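You operate a simulated robot arm through the tools that you are given. There is no shell and no other tool.

You run a simulated robot arm. Do the job below in one go: nothing can be reset, and whatever is moved stays where it is left.

Task
Take the bracket off the clamped moulding and unload the fixture.
Fine: slacken the wing nut, lay the bracket on the rubber mat, open the red toggle clamp and put the moulding in the grey tray; nothing else goes on the mat or in the tray; the other brackets and the yellow-banded moulding stay where they lie.

Only the result counts: the job must be done as asked and must still hold three seconds after the hand-in. Knocking over, shifting, dropping, spilling or breaking anything else fails it.

Robot
A 7-joint arm with a two-finger parallel gripper, fixed in place. Base frame: the origin is at the foot of the arm, x ahead of it, y to its left, z up; the work surface is at about z = 850. Units: mm, degrees, N and s.
With the tool pointing down near the work surface it reaches from about 240 to 680 mm from the base axis. Its first joint turns from -66.0 to 66.0 degrees. Payload 2.4 kg.
The TCP is the grasp point between the finger pads, 30 mm short of the fingertips. In the tool frame z runs along the fingers and y along their closing line. Largest opening 94 mm; finger width 28, thickness 10; the body of the gripper, 50 by 96 mm, starts 55 mm behind the TCP.
Orientation is told as [roll, pitch, yaw] about the base's x, y, z axes, in that order, counted from this pose: with the fingers straight down and closing along the base's y, the tool's x points along the base's -x, its y along +y and its z along -z.

Tools
- The arm moves only by the tool apply_moves. Its argument "commands" is a list that holds one entry, the list of rows, each a list of 7 numbers: the shift along the tool's x, y, z in mm, then the turn, a rotation vector about the tool's x, y, z in degrees, then the closure, from 0 (fully open) to 1 (shut). In form: [[[tx, ty, tz, ax, ay, az, gripper], ...]]. A call has 1 to 20 rows; each row shifts and turns the commanded pose from where the row before left it, along the tool's axes as they then stand. Rows are played at 5 a second. More than 50 mm and 8.6 degrees between two rows, or a gripper value outside its range, and nothing of the call is played. Where a pose cannot be reached the arm comes as near as it can. A force on the tool above 40 N (or 10 N above the force at the start of the call, whichever is more), or a blocked arm, ends the call early, and 0.2 s more pass. Each finger travels about 153 mm/s and halts on what it meets, pressing with about 20 N; the grip force reading is that of the motor and also rises with nothing between the fingers. The clock runs only during rows and for 0.2 s after the last one: add rows that do not move to give the fingers time. The reply holds the time, the measured pose of the TCP, the force on the tool along the base axes, the opening and the grip force, in the units named above and with some noise, with the torque about the TCP (base axes, N m) and any sound that the robot's microphone picked up.
- Cameras (640 x 400 px; columns grow to the right, rows downward): "scene" is fixed at [51.2, 488.8, 1440.7]; the picture's right is [-0.58, -0.81, 0.00], its down [-0.49, 0.35, -0.80] and it looks along [0.65, -0.46, -0.60] (base axes); focal length 357 px, centre (320, 200). "wrist" rides on the gripper at [76, 14, -102] in the tool frame; the picture's right is [-0.18, 0.98, 0.00], its down [-0.75, -0.14, -0.64] and it looks along [-0.63, -0.12, 0.77] (tool axes); focal length 243 px, centre (320, 200). There is no depth. A picture from a camera that has moved, and an enlarged one, comes with that camera's place and axes in the base frame and with its lens.
- capture(camera): a new picture of that camera. No time passes.
- enlarge(camera, box): a new picture of the part [left, top, right, bottom] of that camera's present view, enlarged. No time passes.
- hand_in(): hands the job in; it is judged then, once.

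Nothing tells you positions but the pictures and the camera data. Unless the task says otherwise, let go and move clear before handing in.

The tools are called after "Call:" by a JSON object that holds its "api" and its "payload". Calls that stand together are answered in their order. apply_moves: Moves the arm, as the interface text tells. Its arguments: {"type":"object","properties":{"commands":{"type":"array"}},"required":["commands"]} The other tools are called the same way: capture (camera) takes a picture; enlarge (camera, box) takes an enlarged picture of a part of a camera's view; hand_in () hands the job in.

At the start:

```text
clock: 0.0
position: [407.4, -50.7, 1179.0]
tcp_rot: [0.0, 0.0, 0.0]
wrist_force: [-0.3, -0.5, 0.6]
moment: [0.0, 0.02, 0.01]
finger_gap: 94.1
grip_force: 0.1
```

scene: 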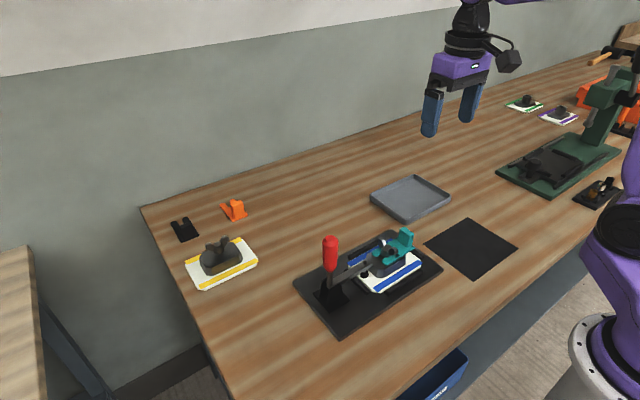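
wrist: 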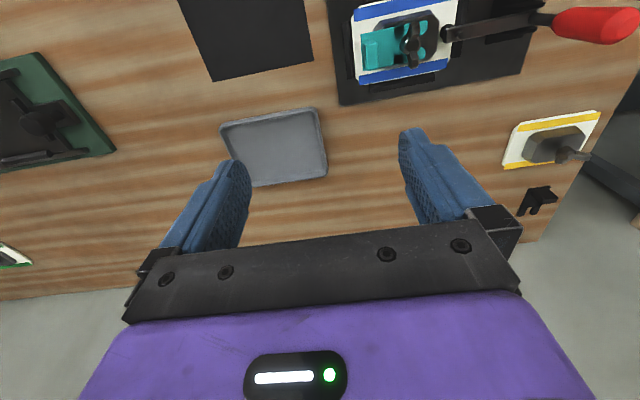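

I see a fixture with a red-handled toggle clamp holding a blue-banded moulding with a teal bracket and a wing nut, a grey tray and a black rubber mat nearby. I'll look closer at the fixture before moving.

Call:
{"api": "enlarge", "payload": {"camera": "scene", "box": [280, 210, 460, 340]}}

Call:
{"api": "enlarge", "payload": {"camera": "wrist", "box": [320, 0, 640, 200]}}

Call:
{"api": "enlarge", "payload": {"camera": "scene", "box": [150, 180, 290, 300]}}

```text
3.08 times, centred on (370, 275) of scene
camera zoom: at [51.2, 488.8, 1440.7], right [-0.58, -0.81, 0.0], down [-0.49, 0.35, -0.8], along [0.65, -0.46, -0.6], focal length 1097 px, centre (166, -31)
```

zoom: 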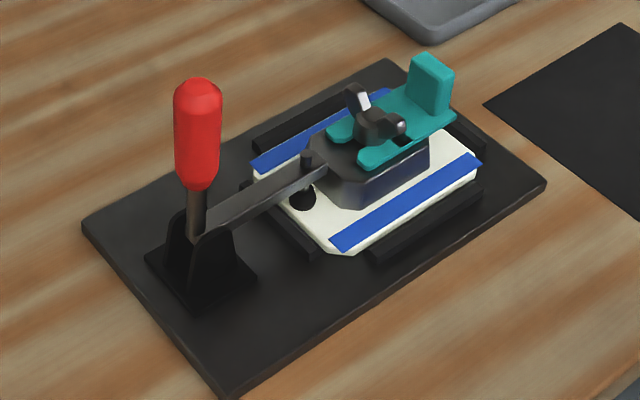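

```text
2.00 times, centred on (480, 100) of wrist
camera zoom: at [331.6, -37.5, 1281.0], right [0.18, 0.98, 0.0], down [0.75, -0.14, 0.64], along [0.63, -0.12, -0.77], focal length 485 px, centre (0, 400)
```

zoom: 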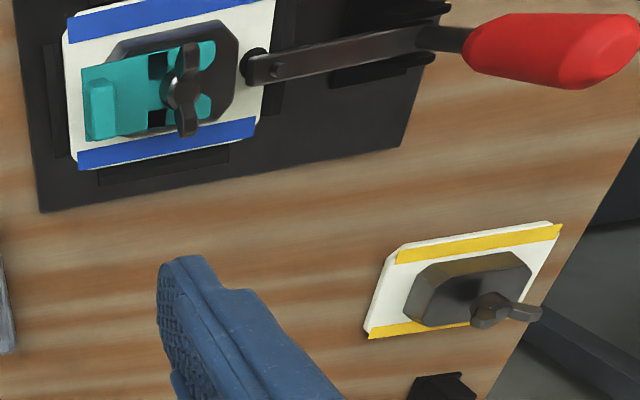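

```text
3.33 times, centred on (220, 240) of scene
camera zoom: at [51.2, 488.8, 1440.7], right [-0.58, -0.81, 0.0], down [-0.49, 0.35, -0.8], along [0.65, -0.46, -0.6], focal length 1189 px, centre (653, 67)
```

zoom: 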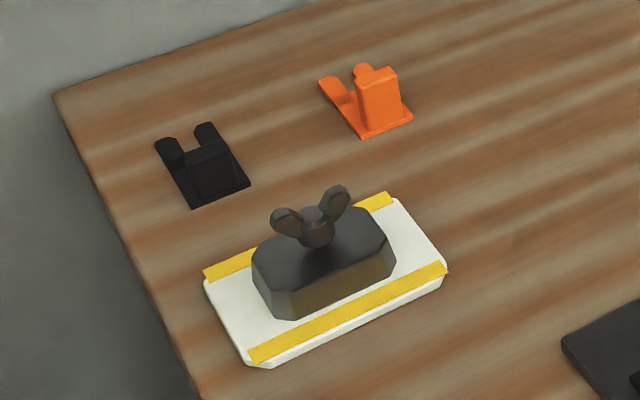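

The fixture lies about x 321–479, y −30–255, with the wing nut near (400, 70) and its wings along x. The tray is centred near (547, −165) and the mat near (334, −140). I'll move above the nut for a closer look.

Call:
{"api": "apply_moves", "payload": {"commands": [[[1.5, 24, 20, 0, 0, 0, 0], [1.5, 24, 20, 0, 0, 0, 0], [1.5, 24, 20, 0, 0, 0, 0], [1.5, 24, 20, 0, 0, 0, 0.3], [1.4, 24.7, 20, 0, 0, 0, 0.57], [0, 0, 0, 0, 0, 0, 0.57]]]}}

Call:
{"api": "capture", "payload": {"camera": "wrist"}}

Call:
{"api": "capture", "payload": {"camera": "scene"}}

```text
clock: 1.4
position: [398.5, 70.2, 1080.0]
tcp_rot: [0.1, 0.0, -0.1]
wrist_force: [-0.7, -0.2, 0.8]
moment: [0.02, 0.02, 0.01]
finger_gap: 40.2
grip_force: 0.1
```

```text
taken
camera wrist: at [324.0, 83.4, 1182.2], right [0.18, 0.98, 0.0], down [0.75, -0.14, 0.64], along [0.63, -0.12, -0.77], focal length 243 px, centre (320, 200)
```

wrist: 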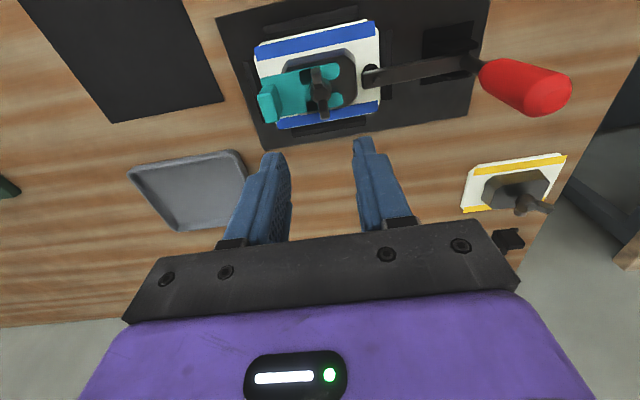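

```text
taken
```

scene: 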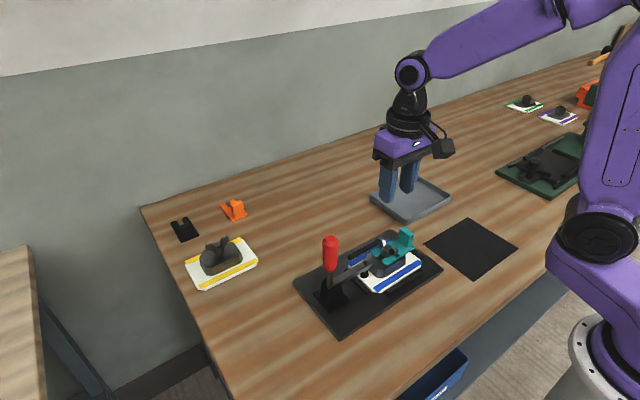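

The gripper now hangs above the nut at z 1080. I'll enlarge the wrist and scene views to pin down the nut, bracket and clamp arm.

Call:
{"api": "enlarge", "payload": {"camera": "wrist", "box": [240, 10, 400, 140]}}

Call:
{"api": "enlarge", "payload": {"camera": "scene", "box": [340, 220, 430, 300]}}

```text
3.08 times, centred on (320, 75) of wrist
camera zoom: at [324.0, 83.4, 1182.2], right [0.18, 0.98, 0.0], down [0.75, -0.14, 0.64], along [0.63, -0.12, -0.77], focal length 746 px, centre (320, 585)
```

zoom: 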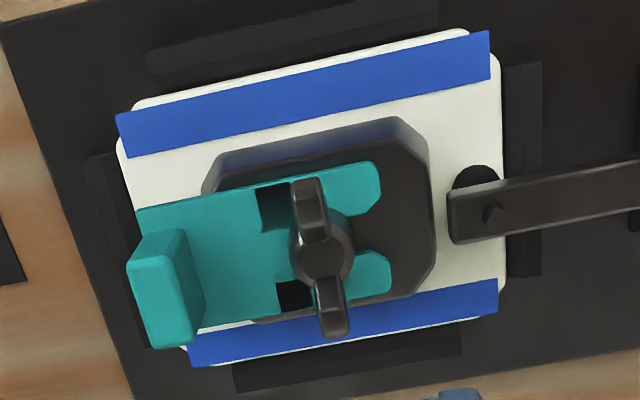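

```text
5.00 times, centred on (385, 260) of scene
camera zoom: at [51.2, 488.8, 1440.7], right [-0.58, -0.81, 0.0], down [-0.49, 0.35, -0.8], along [0.65, -0.46, -0.6], focal length 1783 px, centre (-5, -100)
```

zoom: 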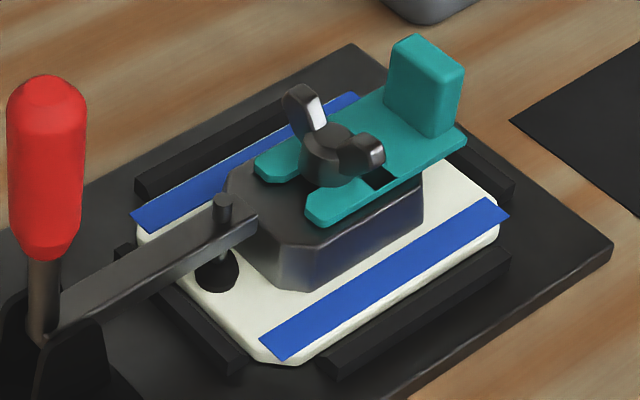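

The bracket looks forked, with dark squares near the nut. I'll zoom further to understand how it is held, using the loose brackets as a comparison.

Call:
{"api": "enlarge", "payload": {"camera": "wrist", "box": [290, 50, 350, 120]}}

Call:
{"api": "enlarge", "payload": {"camera": "scene", "box": [165, 190, 255, 250]}}

Call:
{"api": "enlarge", "payload": {"camera": "scene", "box": [380, 225, 420, 265]}}

```text
5.71 times, centred on (320, 85) of wrist
camera zoom: at [324.0, 83.4, 1182.2], right [0.18, 0.98, 0.0], down [0.75, -0.14, 0.64], along [0.63, -0.12, -0.77], focal length 1386 px, centre (320, 857)
```

zoom: 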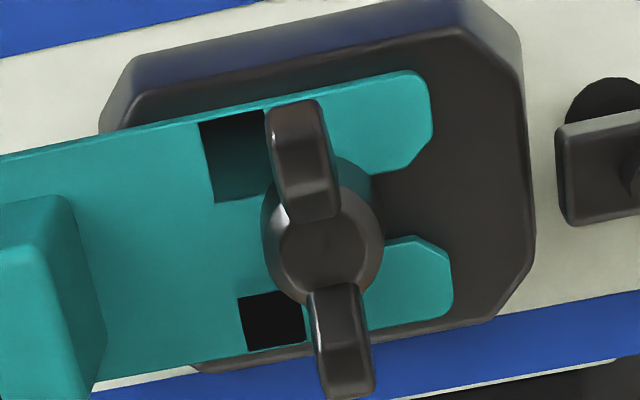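

```text
6.67 times, centred on (210, 220) of scene
camera zoom: at [51.2, 488.8, 1440.7], right [-0.58, -0.81, 0.0], down [-0.49, 0.35, -0.8], along [0.65, -0.46, -0.6], focal length 2378 px, centre (1053, 67)
```

zoom: 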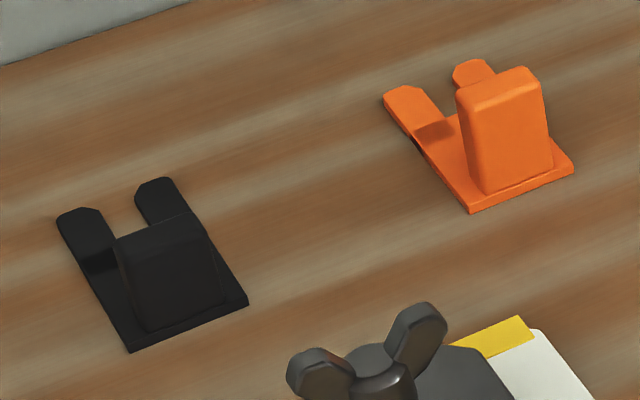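

```text
10.00 times, centred on (400, 245) of scene
camera zoom: at [51.2, 488.8, 1440.7], right [-0.58, -0.81, 0.0], down [-0.49, 0.35, -0.8], along [0.65, -0.46, -0.6], focal length 3566 px, centre (-480, -250)
```

zoom: 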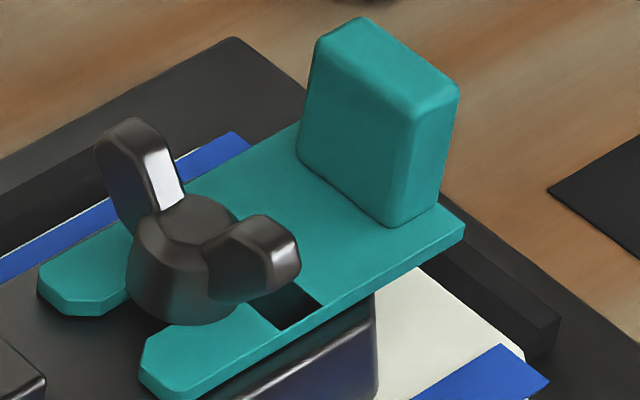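

The dark squares are just marks: the bracket is a fork that opens toward the clamp (+y), with an upright tab at its −y end. So it must slide toward −y once the nut is loose. I'll come down over the nut, at about (399.5, 69.7) with wing tops near z 930.

Call:
{"api": "apply_moves", "payload": {"commands": [[[-0.5, -0.4, 30, 0, 0, 0, 0.57], [-0.5, 0, 30, 0, 0, 0, 0.57], [0, 0, 30, 0, 0, 0, 0.57], [0, 0, 20, 0, 0, 0, 0.57], [0, 0, 0, 0, 0, 0, 0.57]]]}}

Call:
{"api": "capture", "payload": {"camera": "wrist"}}

Call:
{"api": "enlarge", "payload": {"camera": "scene", "box": [320, 200, 440, 280]}}

```text
clock: 2.6
position: [400.7, 68.9, 970.3]
tcp_rot: [0.0, 0.0, 0.0]
wrist_force: [0.7, 0.2, -0.6]
moment: [0.03, 0.0, 0.0]
finger_gap: 40.4
grip_force: 0.2
```

```text
taken
camera wrist: at [326.2, 81.7, 1072.5], right [0.18, 0.98, 0.0], down [0.75, -0.14, 0.64], along [0.63, -0.12, -0.77], focal length 243 px, centre (320, 200)
```

wrist: 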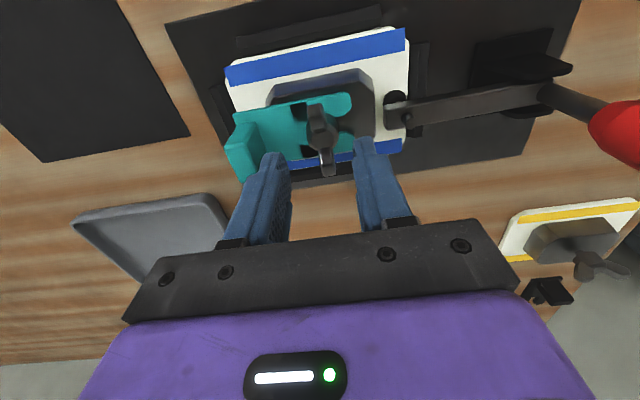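

```text
5.00 times, centred on (380, 240) of scene
camera zoom: at [51.2, 488.8, 1440.7], right [-0.58, -0.81, 0.0], down [-0.49, 0.35, -0.8], along [0.65, -0.46, -0.6], focal length 1783 px, centre (20, 0)
```

zoom: 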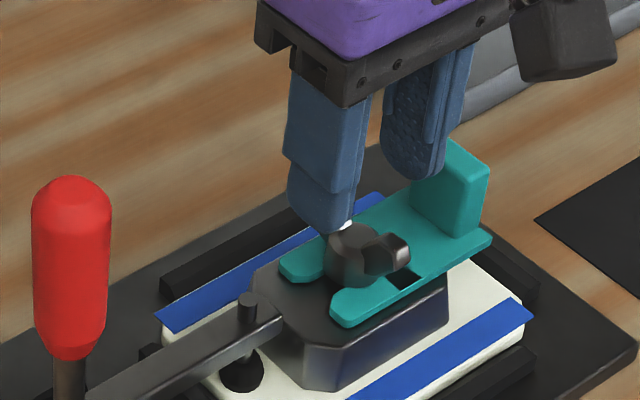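

I'm 40 mm above the gripping height. I'll zoom the wrist view once more to check the alignment with the nut.

Call:
{"api": "enlarge", "payload": {"camera": "wrist", "box": [240, 80, 400, 180]}}

```text
4.00 times, centred on (320, 130) of wrist
camera zoom: at [326.2, 81.7, 1072.5], right [0.18, 0.98, 0.0], down [0.75, -0.14, 0.64], along [0.63, -0.12, -0.77], focal length 970 px, centre (320, 480)
```

zoom: 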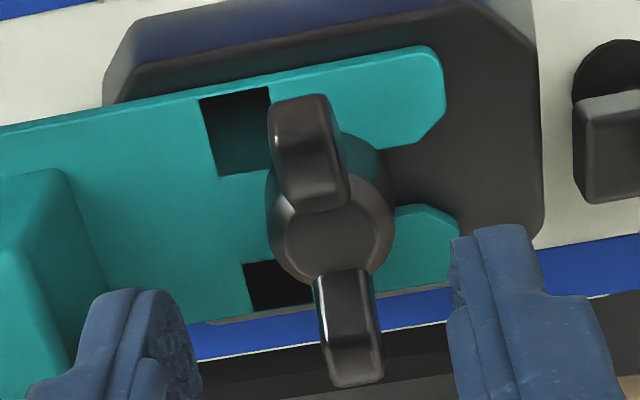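

The nut is aligned with the TCP to within about a millimetre. I'll lower so the tips sit just above the hub top and close on the wings.

Call:
{"api": "apply_moves", "payload": {"commands": [[[0, 0, 11, 0, 0, 0, 0.57], [0, 0, 11, 0, 0, 0, 0.57], [0, 0, 0, 0, 0, 0, 0.8], [0, 0, 0, 0, 0, 0, 1.0], [0, 0, 0, 0, 0, 0, 1.0]]]}}

Call:
{"api": "capture", "payload": {"camera": "wrist"}}

Call:
{"api": "enlarge", "payload": {"camera": "scene", "box": [340, 210, 430, 280]}}

```text
clock: 3.8
position: [401.5, 70.1, 946.3]
tcp_rot: [0.0, -0.2, 0.1]
wrist_force: [-5.2, 17.1, 12.0]
moment: [0.51, 0.35, 0.02]
finger_gap: 23.8
grip_force: 20.1
```

```text
taken
camera wrist: at [325.6, 83.6, 1050.1], right [0.18, 0.98, 0.0], down [0.75, -0.14, 0.64], along [0.63, -0.12, -0.77], focal length 243 px, centre (320, 200)
```

wrist: 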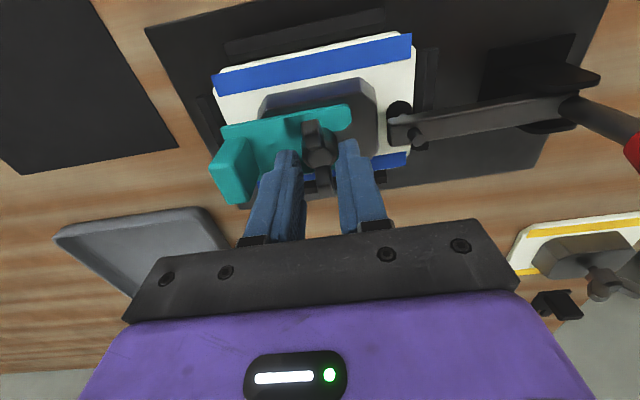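

```text
5.71 times, centred on (385, 245) of scene
camera zoom: at [50.9, 489.2, 1440.6], right [-0.58, -0.81, 0.0], down [-0.49, 0.35, -0.8], along [0.65, -0.46, -0.6], focal length 2038 px, centre (-51, -57)
```

zoom: 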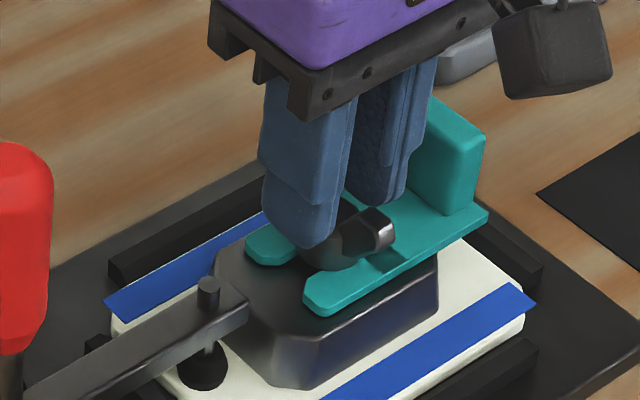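

The fingers have stopped at 23.8 mm, which is the round hub rather than the wings, and there is some side force. I'll open slightly, rise about 6 mm and try closing on the wings themselves.

Call:
{"api": "apply_moves", "payload": {"commands": [[[0, 0, 0, 0, 0, 0, 0.6], [0, 0, -6, 0, 0, 0, 0.6], [0, 0, 0, 0, 0, 0, 0.6]]]}}

Call:
{"api": "enlarge", "payload": {"camera": "wrist", "box": [260, 90, 380, 200]}}

Call:
{"api": "enlarge", "payload": {"camera": "scene", "box": [365, 225, 415, 265]}}

```text
clock: 4.6
position: [401.1, 69.3, 953.2]
tcp_rot: [0.0, 0.1, 0.1]
wrist_force: [-0.6, 0.3, 0.4]
moment: [0.0, 0.0, -0.01]
finger_gap: 37.5
grip_force: 0.0
```

```text
3.64 times, centred on (320, 145) of wrist
camera zoom: at [326.1, 82.7, 1055.7], right [0.18, 0.98, 0.0], down [0.75, -0.14, 0.64], along [0.63, -0.12, -0.77], focal length 882 px, centre (320, 400)
```

zoom: 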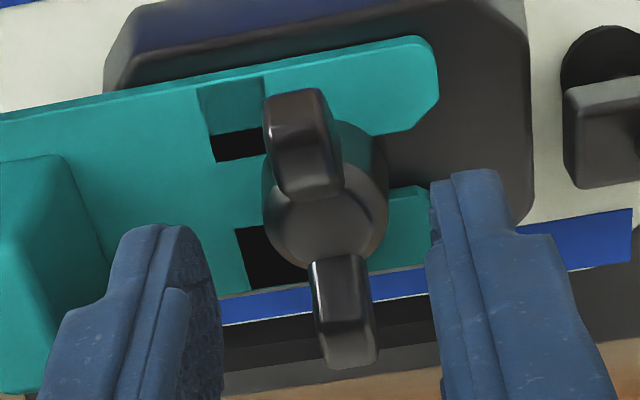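

```text
10.00 times, centred on (390, 245) of scene
camera zoom: at [51.2, 488.8, 1440.7], right [-0.58, -0.81, 0.0], down [-0.49, 0.35, -0.8], along [0.65, -0.46, -0.6], focal length 3566 px, centre (-380, -250)
```

zoom: 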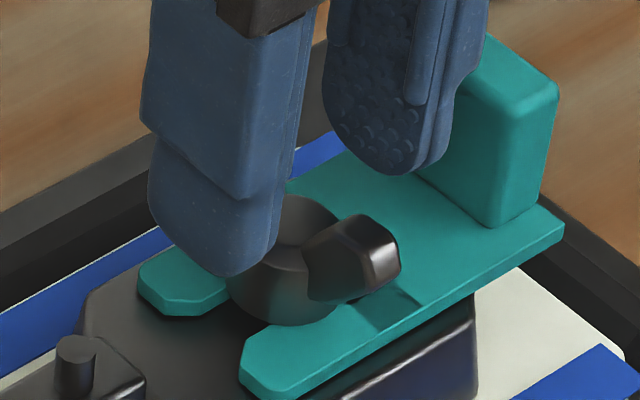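

The dark squares turn out to be shadows of the wings, and the hub is a tapered barrel about 24 mm wide. I'll go lower around the hub, grip it, and turn counter-clockwise (negative about tool z) so that friction and the finger edges drive the wings.

Call:
{"api": "apply_moves", "payload": {"commands": [[[0, 0.6, 8, 0, 0, 0, 0.6], [0, 0, 8, 0, 0, 0, 0.6], [0, 0, 0, 0, 0, 0, 0.8], [0, 0, 0, 0, 0, 0, 1.0], [0, 0, 0, 0, 0, 0, 1.0], [0, 0, 0, 0, 0, -6, 1.0], [0, 0, 0, 0, 0, -6, 1.0], [0, 0, 0, 0, 0, -6, 1.0], [0, 0, 0, 0, 0, -6, 1.0], [0, 0, 0, 0, 0, -6, 1.0], [0, 0, 0, 0, 0, 0, 1.0]]]}}

Call:
{"api": "enlarge", "payload": {"camera": "wrist", "box": [240, 80, 400, 200]}}

Call:
{"api": "enlarge", "payload": {"camera": "scene", "box": [365, 225, 415, 265]}}

```text
clock: 7.0
position: [400.8, 71.5, 936.3]
tcp_rot: [-0.1, -0.2, 30.3]
wrist_force: [3.9, 18.1, -0.3]
moment: [0.71, -0.16, -0.03]
finger_gap: 23.9
grip_force: 20.1
```

```text
3.33 times, centred on (320, 140) of wrist
camera zoom: at [328.6, 44.3, 1038.8], right [-0.34, 0.94, 0.0], down [0.72, 0.26, 0.64], along [0.61, 0.22, -0.76], focal length 809 px, centre (320, 400)
```

zoom: 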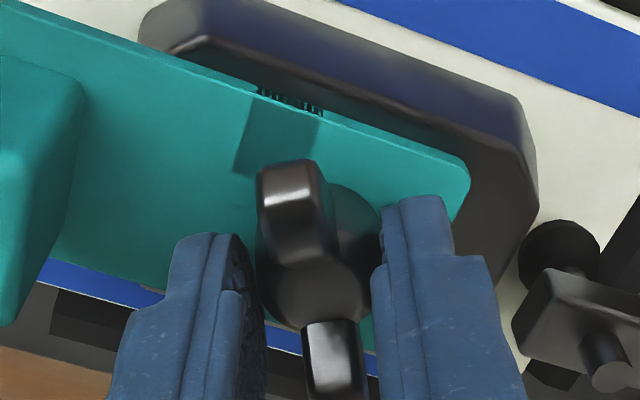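

```text
10.00 times, centred on (390, 245) of scene
camera zoom: at [51.3, 489.3, 1440.5], right [-0.58, -0.81, 0.0], down [-0.49, 0.35, -0.8], along [0.65, -0.46, -0.6], focal length 3566 px, centre (-380, -250)
```

zoom: 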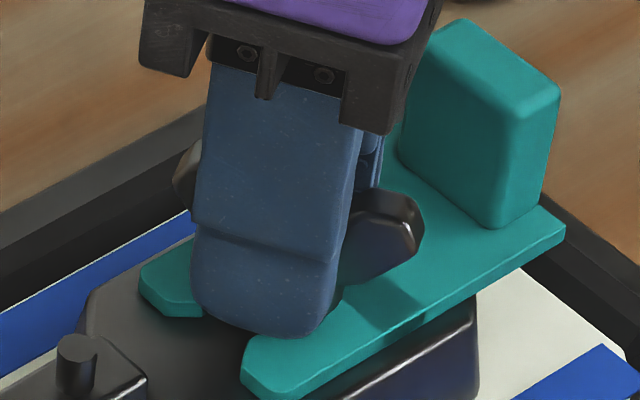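

The wings have turned with the gripper by 30°, so the hub grip holds. The side force suggests the nut sits about a millimetre further in +y, so I'll ease that and keep turning counter-clockwise.

Call:
{"api": "apply_moves", "payload": {"commands": [[[-0.5, 0.87, 0, 0, 0, -6, 1.0], [0, 0, 0, 0, 0, -7, 1.0], [0, 0, 0, 0, 0, -7, 1.0], [0, 0, 0, 0, 0, -7, 1.0], [0, 0, 0, 0, 0, -7, 1.0], [0, 0, 0, 0, 0, -7, 1.0], [0, 0, 0, 0, 0, -7, 1.0], [0, 0, 0, 0, 0, -7, 1.0], [0, 0, 0, 0, 0, -5, 1.0], [0, 0, 0, 0, 0, 0, 1.0]]]}}

Call:
{"api": "capture", "payload": {"camera": "wrist"}}

Call:
{"api": "enlarge", "payload": {"camera": "scene", "box": [350, 210, 430, 270]}}

```text
clock: 9.2
position: [401.2, 70.4, 935.1]
tcp_rot: [0.1, 0.0, 90.1]
wrist_force: [-9.1, -12.7, 3.6]
moment: [-0.35, -0.01, 0.01]
finger_gap: 22.9
grip_force: 20.1
```

```text
taken
camera wrist: at [386.6, -6.7, 1039.0], right [-0.98, 0.18, 0.0], down [0.14, 0.75, 0.64], along [0.12, 0.63, -0.77], focal length 243 px, centre (320, 200)
```

wrist: 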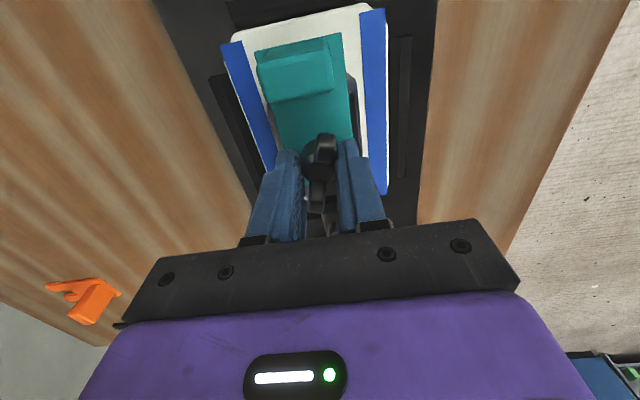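

```text
6.67 times, centred on (390, 240) of scene
camera zoom: at [51.0, 488.5, 1440.8], right [-0.58, -0.81, 0.0], down [-0.49, 0.35, -0.8], along [0.65, -0.46, -0.6], focal length 2378 px, centre (-147, -67)
```

zoom: 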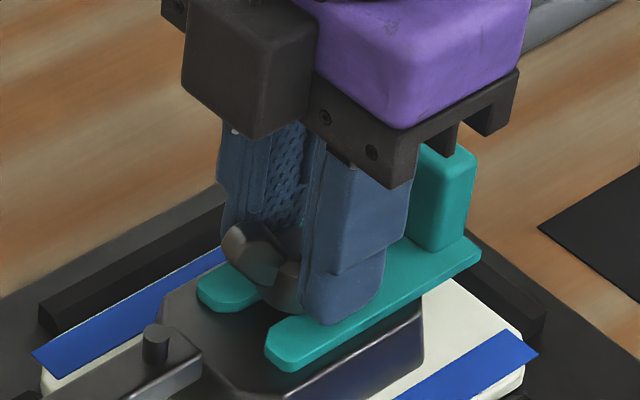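

The nut has turned 90° so far and meets little torque. I'll keep turning counter-clockwise and watch that the yaw still follows.

Call:
{"api": "apply_moves", "payload": {"commands": [[[0.3, -0.4, 0, 0, 0, -6, 1.0], [0, 0, 0, 0, 0, -7, 1.0], [0, 0, 0, 0, 0, -7, 1.0], [0, 0, 0, 0, 0, -7, 1.0], [0, 0, 0, 0, 0, -7, 1.0], [0, 0, 0, 0, 0, -7, 1.0], [0, 0, 0, 0, 0, -7, 1.0], [0, 0, 0, 0, 0, -7, 1.0], [0, 0, 0, 0, 0, -5, 1.0], [0, 0, 0, 0, 0, 0, 1.0]]]}}

Call:
{"api": "capture", "payload": {"camera": "wrist"}}

Call:
{"api": "enlarge", "payload": {"camera": "scene", "box": [350, 210, 430, 270]}}

```text
clock: 11.4
position: [400.8, 70.1, 936.1]
tcp_rot: [0.1, -0.1, 150.1]
wrist_force: [-14.4, -1.2, -10.3]
moment: [0.11, 0.24, 0.01]
finger_gap: 22.6
grip_force: 20.2
```

```text
taken
camera wrist: at [460.0, 19.5, 1039.2], right [-0.65, -0.76, 0.0], down [-0.58, 0.5, 0.64], along [-0.49, 0.42, -0.77], focal length 243 px, centre (320, 200)
```

wrist: 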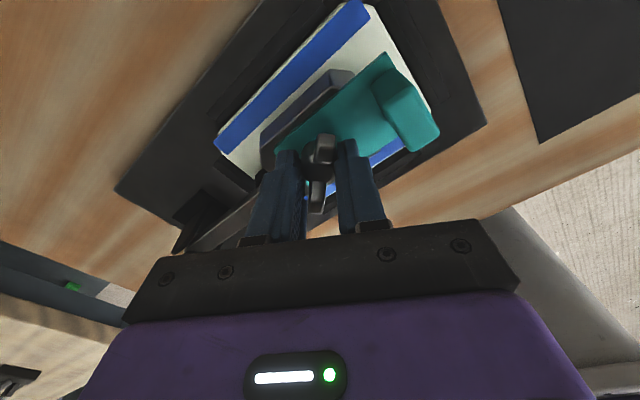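

```text
6.67 times, centred on (390, 240) of scene
camera zoom: at [51.0, 488.8, 1440.7], right [-0.58, -0.81, 0.0], down [-0.49, 0.35, -0.8], along [0.65, -0.46, -0.6], focal length 2378 px, centre (-147, -67)
```

zoom: 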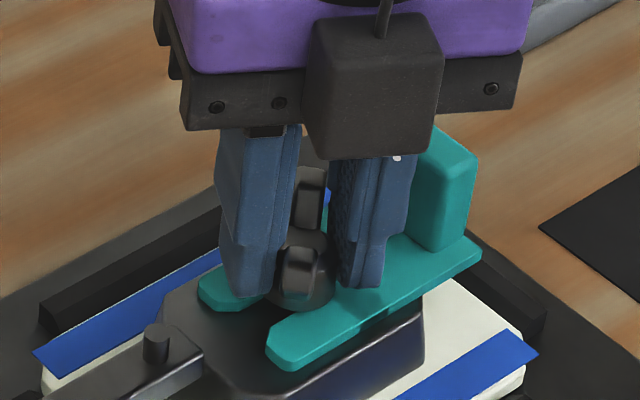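

The nut has now turned 150° in all. I'll look closely at the hub and bracket for a gap before going on.

Call:
{"api": "enlarge", "payload": {"camera": "scene", "box": [370, 235, 410, 265]}}

Call:
{"api": "enlarge", "payload": {"camera": "wrist", "box": [250, 60, 430, 220]}}

```text
13.33 times, centred on (390, 250) of scene
camera zoom: at [51.0, 488.8, 1440.7], right [-0.58, -0.81, 0.0], down [-0.49, 0.35, -0.8], along [0.65, -0.46, -0.6], focal length 4755 px, centre (-613, -467)
```

zoom: 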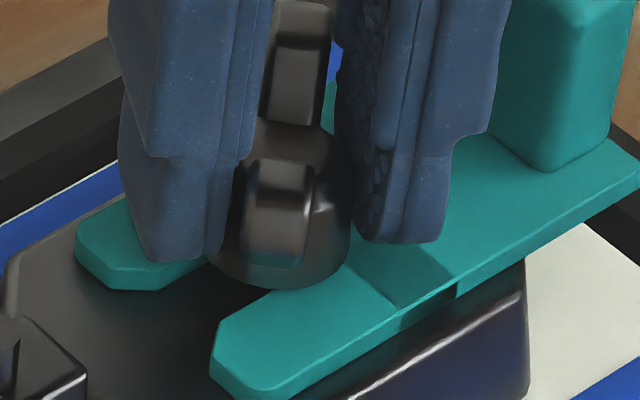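

```text
2.50 times, centred on (340, 140) of wrist
camera zoom: at [460.0, 19.5, 1039.2], right [-0.65, -0.76, 0.0], down [-0.58, 0.5, 0.64], along [-0.49, 0.42, -0.77], focal length 606 px, centre (270, 350)
```

zoom: 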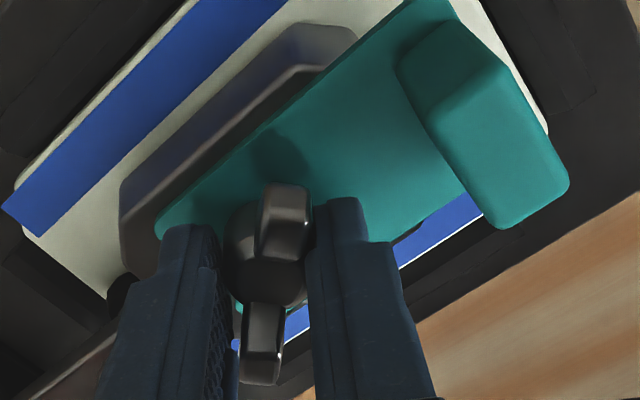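

The nut turns freely with the gripper. I'll let go, lift, turn back, check the wing position and take a second bite.

Call:
{"api": "apply_moves", "payload": {"commands": [[[0, 0, 0, 0, 0, 0, 0.6], [0, 0, 0, 0, 0, 0, 0.57], [0, 0, -20, 0, 0, 0, 0.57], [0, 0, -30, 0, 0, 0, 0.57], [0, 0, 0, 0, 0, 8.5, 0.57], [0, 0, 0, 0, 0, 8.5, 0.57], [0, 0, 0, 0, 0, 8.5, 0.57], [0, 0, 0, 0, 0, 8.5, 0.57], [0, 0, 0, 0, 0, 8.5, 0.57], [0, 0, 0, 0, 0, 8.5, 0.57], [0, 0, 0, 0, 0, 8.5, 0.57], [0, 0, 0, 0, 0, 8.5, 0.57], [0, 0, 0, 0, 0, 8.5, 0.57], [0, 0, 0, 0, 0, 8.5, 0.57], [0, 0, 0, 0, 0, 8.5, 0.57], [0, 0, 0, 0, 0, 8.5, 0.57], [0, 0, 0, 0, 0, 8.5, 0.57], [0, 0, 0, 0, 0, 8.5, 0.57], [0, 0, 0, 0, 0, 8.5, 0.57], [0, 0, 0, 0, 0, 8.5, 0.57]]]}}

Call:
{"api": "enlarge", "payload": {"camera": "wrist", "box": [240, 60, 400, 180]}}

Call:
{"api": "enlarge", "payload": {"camera": "scene", "box": [360, 225, 420, 270]}}

```text
clock: 15.6
position: [400.9, 69.1, 986.7]
tcp_rot: [0.0, 0.0, 13.9]
wrist_force: [-0.3, -0.3, -0.7]
moment: [-0.01, -0.02, 0.03]
finger_gap: 40.5
grip_force: 0.0
```

```text
3.33 times, centred on (320, 120) of wrist
camera zoom: at [324.4, 65.1, 1089.1], right [-0.06, 1.0, 0.0], down [0.77, 0.04, 0.64], along [0.64, 0.04, -0.77], focal length 809 px, centre (320, 467)
```

zoom: 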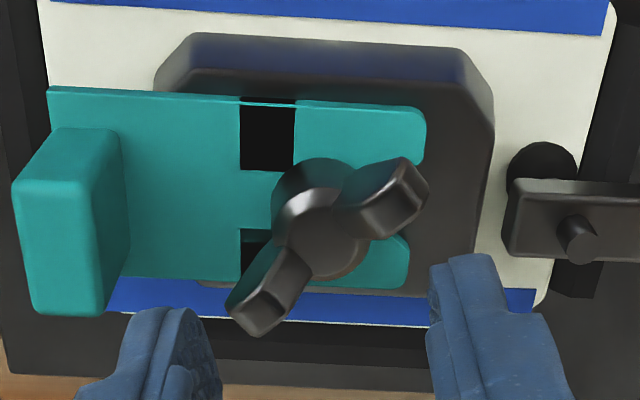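

```text
8.89 times, centred on (390, 248) of scene
camera zoom: at [51.2, 488.8, 1440.7], right [-0.58, -0.81, 0.0], down [-0.49, 0.35, -0.8], along [0.65, -0.46, -0.6], focal length 3170 px, centre (-302, -222)
```

zoom: 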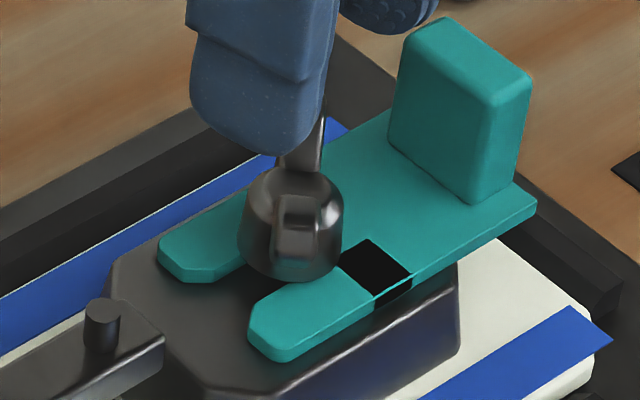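

The nut turned with the gripper and its wings now lie at 150°. I'll turn back a little further, come down and take a second bite of about 150°.

Call:
{"api": "apply_moves", "payload": {"commands": [[[0, 0, 0, 0, 0, 7.6, 0.57], [0, 0, 0, 0, 0, 7.6, 0.57], [0, 0, 0, 0, 0, 7.6, 0.57], [0, 0, 0, 0, 0, 7.6, 0.57], [0, 0, 0, 0, 0, 7.6, 0.57], [0.73, -0.33, 20, 0, 0, 0, 0.57], [0, 0, 20, 0, 0, 0, 0.57], [0, 0, 10, 0, 0, 0, 0.57], [0, 0, 0, 0, 0, 0, 0.8], [0, 0, 0, 0, 0, 0, 1.0], [0, 0, 0, 0, 0, 0, 1.0]]]}}

Call:
{"api": "enlarge", "payload": {"camera": "wrist", "box": [240, 80, 400, 200]}}

```text
clock: 18.0
position: [402.6, 69.9, 936.5]
tcp_rot: [0.0, 0.0, -24.0]
wrist_force: [-0.6, -1.7, 1.5]
moment: [0.16, -0.06, 0.01]
finger_gap: 23.2
grip_force: 20.4
```

```text
3.33 times, centred on (320, 140) of wrist
camera zoom: at [338.6, 112.8, 1039.8], right [0.57, 0.82, 0.0], down [0.63, -0.44, 0.64], along [0.53, -0.36, -0.77], focal length 809 px, centre (320, 400)
```

zoom: 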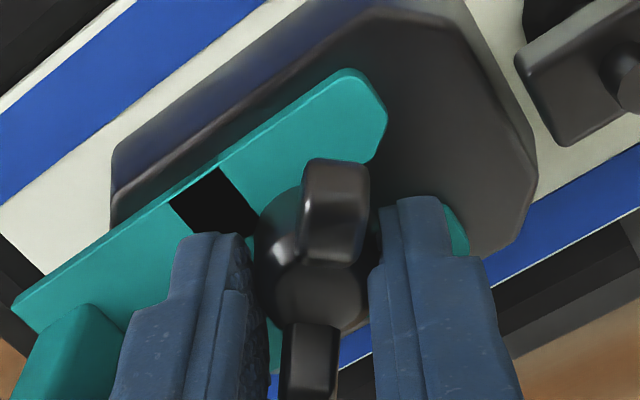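

The hub is gripped cleanly with almost no side force. I'll turn counter-clockwise about another 150°.

Call:
{"api": "apply_moves", "payload": {"commands": [[[0, 0, 0, 0, 0, -8.5, 1], [0, 0, 0, 0, 0, -8.5, 1], [0, 0, 0, 0, 0, -8.5, 1], [0, 0, 0, 0, 0, -8.5, 1], [0, 0, 0, 0, 0, -8.5, 1], [0, 0, 0, 0, 0, -8.5, 1], [0, 0, 0, 0, 0, -8.5, 1], [0, 0, 0, 0, 0, -8.5, 1], [0, 0, 0, 0, 0, -8.5, 1], [0, 0, 0, 0, 0, -8.5, 1], [0, 0, 0, 0, 0, -8.5, 1], [0, 0, 0, 0, 0, -8.5, 1], [0, 0, 0, 0, 0, -8.5, 1], [0, 0, 0, 0, 0, -8.5, 1], [0, 0, 0, 0, 0, -8.5, 1], [0, 0, 0, 0, 0, -8.5, 1], [0, 0, 0, 0, 0, -8.5, 1], [0, 0, 0, 0, 0, 0, 1]]]}}

Call:
{"api": "enlarge", "payload": {"camera": "scene", "box": [360, 225, 420, 270]}}

Call:
{"api": "enlarge", "payload": {"camera": "wrist", "box": [240, 80, 400, 200]}}

```text
clock: 21.8
position: [399.3, 69.4, 936.6]
tcp_rot: [0.1, -0.1, 120.5]
wrist_force: [2.2, -3.4, -2.7]
moment: [-0.47, 0.02, -0.83]
finger_gap: 27.2
grip_force: 20.0
```

```text
8.89 times, centred on (390, 248) of scene
camera zoom: at [51.4, 488.7, 1440.7], right [-0.58, -0.81, 0.0], down [-0.49, 0.35, -0.8], along [0.65, -0.46, -0.6], focal length 3170 px, centre (-302, -222)
```

zoom: 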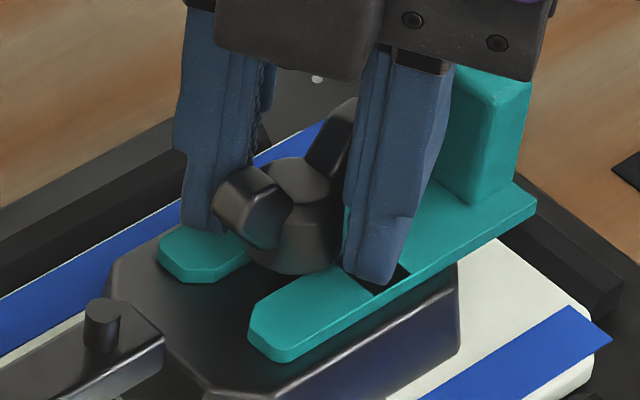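

```text
3.33 times, centred on (320, 140) of wrist
camera zoom: at [426.8, -3.9, 1039.0], right [-0.94, -0.34, 0.0], down [-0.26, 0.72, 0.64], along [-0.22, 0.6, -0.77], focal length 809 px, centre (320, 400)
```

zoom: 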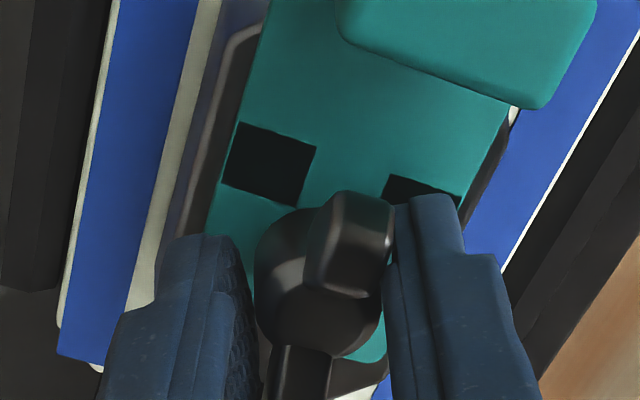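

The torque has jumped to −0.83 and the fingers were pushed to 27 mm. The nut has reached its end stop, so it's fully backed off after about ¾ turn. I'll open, lift and turn back to yaw 0 to look at the bracket tab.

Call:
{"api": "apply_moves", "payload": {"commands": [[[0, 0, 0, 0, 0, 0, 0.6], [0, 0, 0, 0, 0, 0, 0.57], [0, 0, -20, 0, 0, 0, 0.57], [0, 0, -30, 0, 0, 0, 0.57], [0, 0, 0, 0, 0, 8.5, 0.57], [0, 0, 0, 0, 0, 8.5, 0.57], [0, 0, 0, 0, 0, 8.5, 0.57], [0, 0, 0, 0, 0, 8.5, 0.57], [0, 0, 0, 0, 0, 8.5, 0.57], [0, 0, 0, 0, 0, 8.5, 0.57], [0, 0, 0, 0, 0, 8.5, 0.57], [0, 0, 0, 0, 0, 8.5, 0.57], [0, 0, 0, 0, 0, 8.5, 0.57], [0, 0, 0, 0, 0, 8.5, 0.57], [0, 0, 0, 0, 0, 8.5, 0.57], [0, 0, 0, 0, 0, 8.5, 0.57], [0, 0, 0, 0, 0, 8.5, 0.57], [0, 0, 0, 0, 0, 8.5, 0.57], [0, 0, 0, 0, 0, 1.5, 0.57], [0, 0, 0, 0, 0, 0, 0.57]]]}}

Call:
{"api": "capture", "payload": {"camera": "wrist"}}

Call:
{"api": "enlarge", "payload": {"camera": "wrist", "box": [210, 60, 370, 180]}}

Call:
{"api": "enlarge", "payload": {"camera": "scene", "box": [360, 225, 420, 270]}}

```text
clock: 26.0
position: [400.3, 70.9, 986.4]
tcp_rot: [-0.1, -0.1, 0.0]
wrist_force: [0.6, 0.0, -0.5]
moment: [0.01, 0.01, 0.02]
finger_gap: 40.3
grip_force: 0.1
```

```text
taken
camera wrist: at [324.5, 84.7, 1089.0], right [0.18, 0.98, 0.0], down [0.75, -0.14, 0.64], along [0.63, -0.12, -0.77], focal length 243 px, centre (320, 200)
```

wrist: 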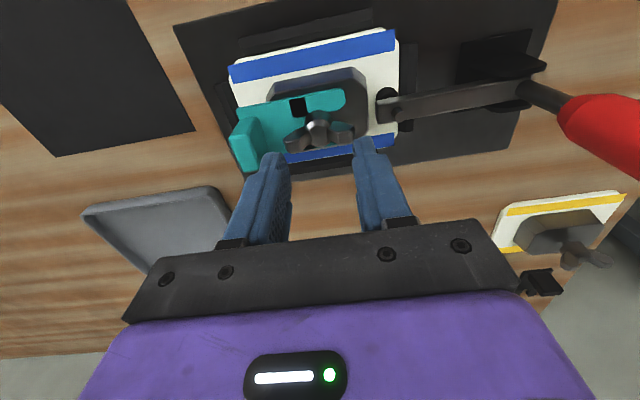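

```text
3.33 times, centred on (290, 120) of wrist
camera zoom: at [324.5, 84.7, 1089.0], right [0.18, 0.98, 0.0], down [0.75, -0.14, 0.64], along [0.63, -0.12, -0.77], focal length 809 px, centre (420, 467)
```

zoom: 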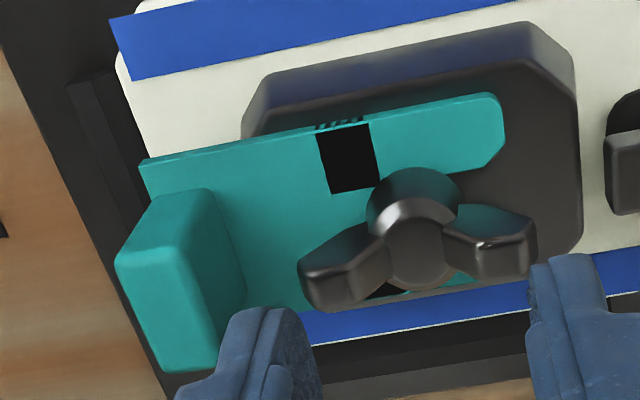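

```text
8.89 times, centred on (390, 248) of scene
camera zoom: at [51.2, 488.8, 1440.7], right [-0.58, -0.81, 0.0], down [-0.49, 0.35, -0.8], along [0.65, -0.46, -0.6], focal length 3170 px, centre (-302, -222)
```

zoom: 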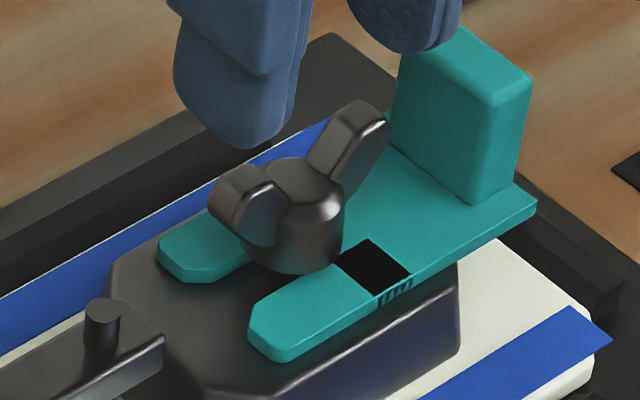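

The nut wings now lie along y and it's backed off 270°. The bracket tab is centred near (402, 14), about 14 mm thick in y, and its top is near z 930. I'll move over the tab with a 30 mm opening and check before going down.

Call:
{"api": "apply_moves", "payload": {"commands": [[[-0.7, -28, 0, 0, 0, 0, 0.68], [-0.7, -29, 0, 0, 0, 0, 0.68], [0, 0, 20, 0, 0, 0, 0.68], [0, 0, 0, 0, 0, 0, 0.68]]]}}

Call:
{"api": "enlarge", "payload": {"camera": "wrist", "box": [220, 80, 420, 230]}}

Call:
{"api": "enlarge", "payload": {"camera": "scene", "box": [360, 210, 440, 270]}}

```text
clock: 27.0
position: [401.2, 13.9, 964.9]
tcp_rot: [0.0, 0.0, 0.0]
wrist_force: [-0.4, 0.4, 0.0]
moment: [0.03, 0.01, 0.0]
finger_gap: 30.3
grip_force: 0.0
```

```text
2.67 times, centred on (320, 155) of wrist
camera zoom: at [325.6, 27.7, 1068.8], right [0.18, 0.98, 0.0], down [0.75, -0.14, 0.64], along [0.63, -0.12, -0.77], focal length 647 px, centre (320, 320)
```

zoom: 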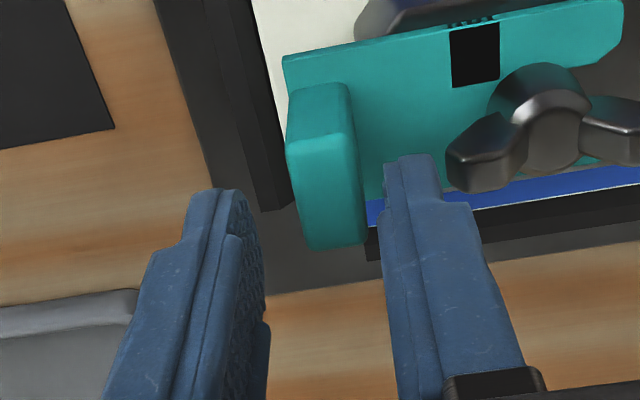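

```text
6.67 times, centred on (400, 240) of scene
camera zoom: at [51.2, 488.8, 1440.7], right [-0.58, -0.81, 0.0], down [-0.49, 0.35, -0.8], along [0.65, -0.46, -0.6], focal length 2378 px, centre (-213, -67)
```

zoom: 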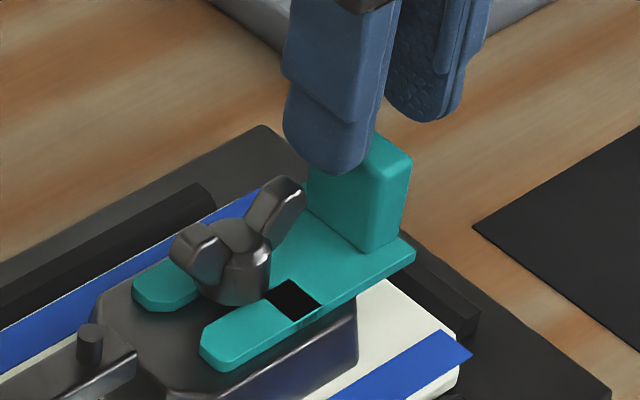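

The tab centre reads about (402, 15.3). I'll nudge +1 mm in y, descend around it and close.

Call:
{"api": "apply_moves", "payload": {"commands": [[[0, 1.2, 12, 0, 0, 0, 0.68], [0, 0, 12, 0, 0, 0, 0.68], [0, 0, 11, 0, 0, 0, 0.68], [0, 0, 0, 0, 0, 0, 0.8], [0, 0, 0, 0, 0, 0, 1], [0, 0, 0, 0, 0, 0, 1]]]}}

Call:
{"api": "enlarge", "payload": {"camera": "scene", "box": [360, 210, 440, 270]}}

Call:
{"api": "capture", "payload": {"camera": "wrist"}}

```text
clock: 28.4
position: [401.6, 14.5, 929.8]
tcp_rot: [0.0, 0.0, 0.0]
wrist_force: [-1.5, -3.4, 10.1]
moment: [0.09, 0.12, 0.04]
finger_gap: 19.9
grip_force: 19.6
```

```text
6.67 times, centred on (400, 240) of scene
camera zoom: at [51.1, 488.7, 1440.7], right [-0.58, -0.81, 0.0], down [-0.49, 0.35, -0.8], along [0.65, -0.46, -0.6], focal length 2378 px, centre (-213, -67)
```

zoom: 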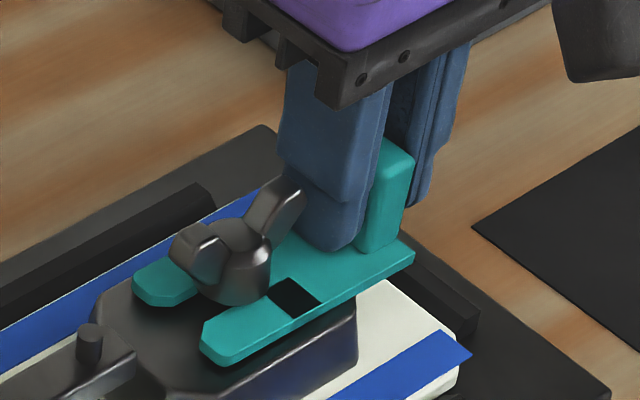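

```text
taken
camera wrist: at [325.8, 28.6, 1033.6], right [0.18, 0.98, 0.0], down [0.75, -0.14, 0.64], along [0.63, -0.12, -0.77], focal length 243 px, centre (320, 200)
```

wrist: 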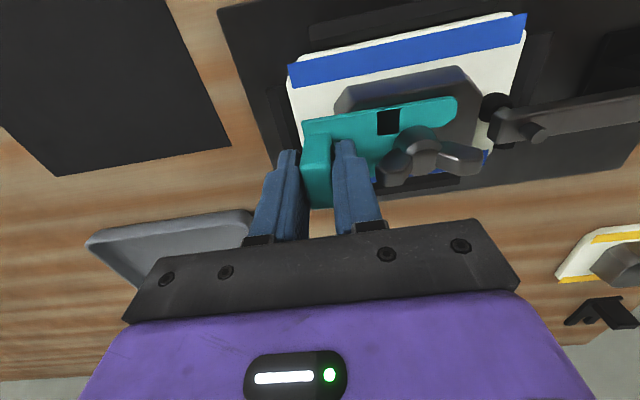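

The tab is gripped with a 20 mm gap. I'll take off the slight downward press and slide the bracket toward −y in small steps, watching the force.

Call:
{"api": "apply_moves", "payload": {"commands": [[[0, 0, -0.8, 0, 0, 0, 1], [0, -2, 0, 0, 0, 0, 1], [0, -2, 0, 0, 0, 0, 1], [0, -3, 0, 0, 0, 0, 1], [0, -3, 0, 0, 0, 0, 1], [0, 0, 0, 0, 0, 0, 1]]]}}

Call:
{"api": "enlarge", "payload": {"camera": "scene", "box": [360, 210, 440, 270]}}

```text
clock: 29.8
position: [400.8, 5.7, 931.8]
tcp_rot: [0.0, 0.0, -0.1]
wrist_force: [-0.2, -0.3, 0.5]
moment: [0.01, -0.01, 0.03]
finger_gap: 19.7
grip_force: 20.3
```

```text
6.67 times, centred on (400, 240) of scene
camera zoom: at [51.2, 488.8, 1440.7], right [-0.58, -0.81, 0.0], down [-0.49, 0.35, -0.8], along [0.65, -0.46, -0.6], focal length 2378 px, centre (-213, -67)
```

zoom: 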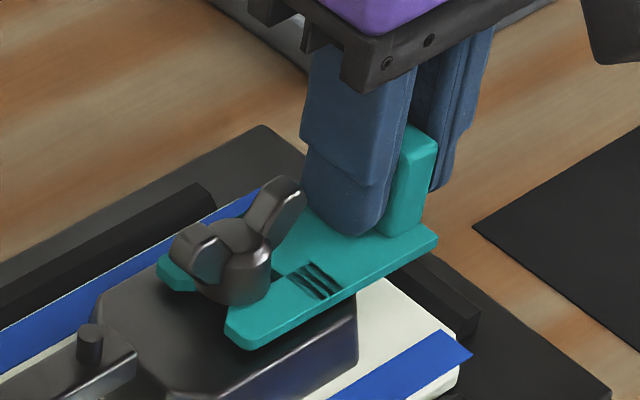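

The bracket slides freely and the moulding stays put. I'll continue about 37 mm more so the fork clears the nut entirely.

Call:
{"api": "apply_moves", "payload": {"commands": [[[0, -5, 0, 0, 0, 0, 1], [0, -5, 0, 0, 0, 0, 1], [0, -5, 0, 0, 0, 0, 1], [0, -5, 0, 0, 0, 0, 1], [0, -6, 0, 0, 0, 0, 1], [0, -6, 0, 0, 0, 0, 1], [0, -6, 0, 0, 0, 0, 1], [0, 0, 0, 0, 0, 0, 1]]]}}

Call:
{"api": "enlarge", "payload": {"camera": "scene", "box": [360, 210, 440, 270]}}

Call:
{"api": "capture", "payload": {"camera": "wrist"}}

```text
clock: 31.6
position: [402.4, -34.6, 932.1]
tcp_rot: [-0.1, 0.0, 0.1]
wrist_force: [-0.5, -0.9, 0.1]
moment: [-0.02, -0.02, 0.02]
finger_gap: 19.6
grip_force: 20.4
```

```text
6.67 times, centred on (400, 240) of scene
camera zoom: at [51.2, 488.8, 1440.7], right [-0.58, -0.81, 0.0], down [-0.49, 0.35, -0.8], along [0.65, -0.46, -0.6], focal length 2378 px, centre (-213, -67)
```

zoom: 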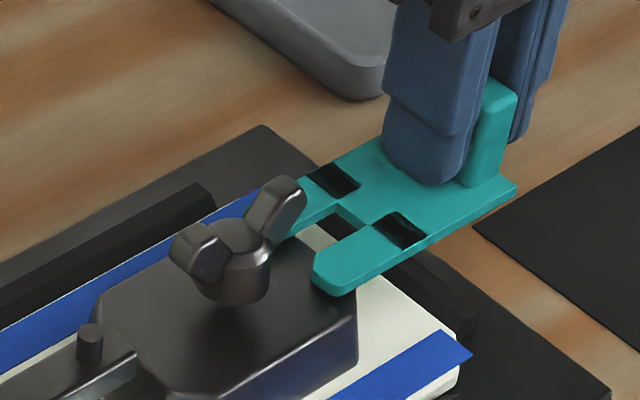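

```text
taken
camera wrist: at [326.6, -19.8, 1035.2], right [0.18, 0.98, 0.0], down [0.75, -0.14, 0.64], along [0.63, -0.12, -0.77], focal length 243 px, centre (320, 200)
```

wrist: 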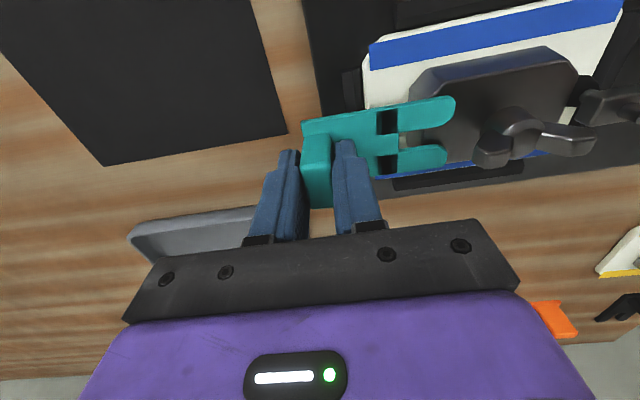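

The fork has cleared the nut. I'll draw it back a little further, lift it, and carry it over the mat so that it lies about centred at (340, −148).

Call:
{"api": "apply_moves", "payload": {"commands": [[[0, -10, 0, 0, 0, 0, 1], [0, -10, 0, 0, 0, 0, 1], [0, 0, -20, 0, 0, 0, 1], [0, 0, -20, 0, 0, 0, 1], [10, -20, 0, 0, 0, 0, 1], [10, -20, 0, 0, 0, 0, 1], [10, -20, 0, 0, 0, 0, 1], [10, -20, 0, 0, 0, 0, 1], [11, -22, 0, 0, 0, 0, 1], [11, -23, 0, 0, 0, 0, 1], [0, 0, 20, 0, 0, 0, 1], [0, 0, 20, 0, 0, 0, 1], [0, 0, 20, 0, 0, 0, 1], [0, 0, 0, 0, 0, 0, 1]]]}}

Call:
{"api": "enlarge", "payload": {"camera": "scene", "box": [400, 190, 530, 290]}}

Call:
{"api": "capture", "payload": {"camera": "wrist"}}

```text
clock: 34.6
position: [339.2, -179.1, 910.8]
tcp_rot: [0.1, -0.1, -0.1]
wrist_force: [-0.2, -0.2, -0.5]
moment: [-0.02, 0.0, 0.0]
finger_gap: 0.2
grip_force: 19.8
```

```text
4.00 times, centred on (465, 240) of scene
camera zoom: at [51.2, 488.8, 1440.7], right [-0.58, -0.81, 0.0], down [-0.49, 0.35, -0.8], along [0.65, -0.46, -0.6], focal length 1426 px, centre (-260, 40)
```

zoom: 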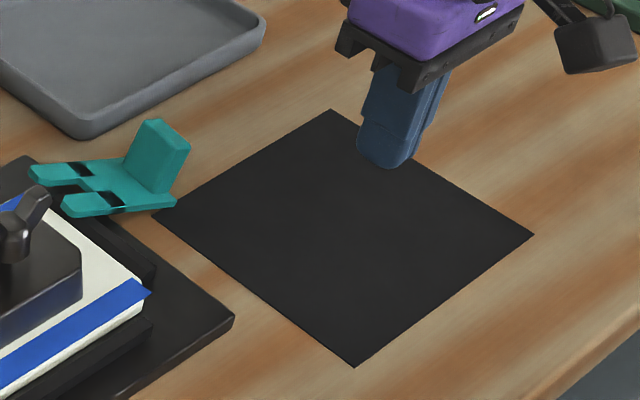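

```text
taken
camera wrist: at [265.0, -164.5, 1015.0], right [0.18, 0.98, 0.0], down [0.75, -0.14, 0.64], along [0.63, -0.12, -0.77], focal length 243 px, centre (320, 200)
```

wrist: 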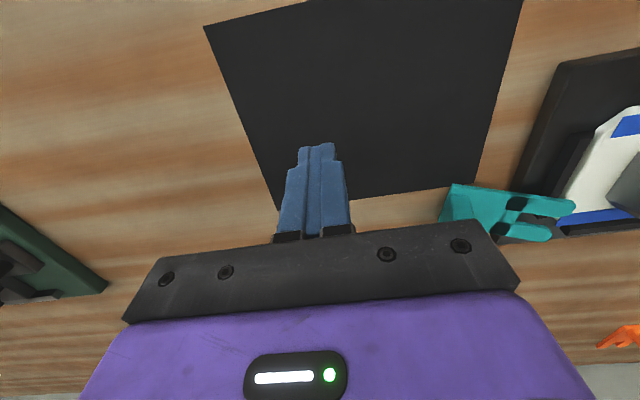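

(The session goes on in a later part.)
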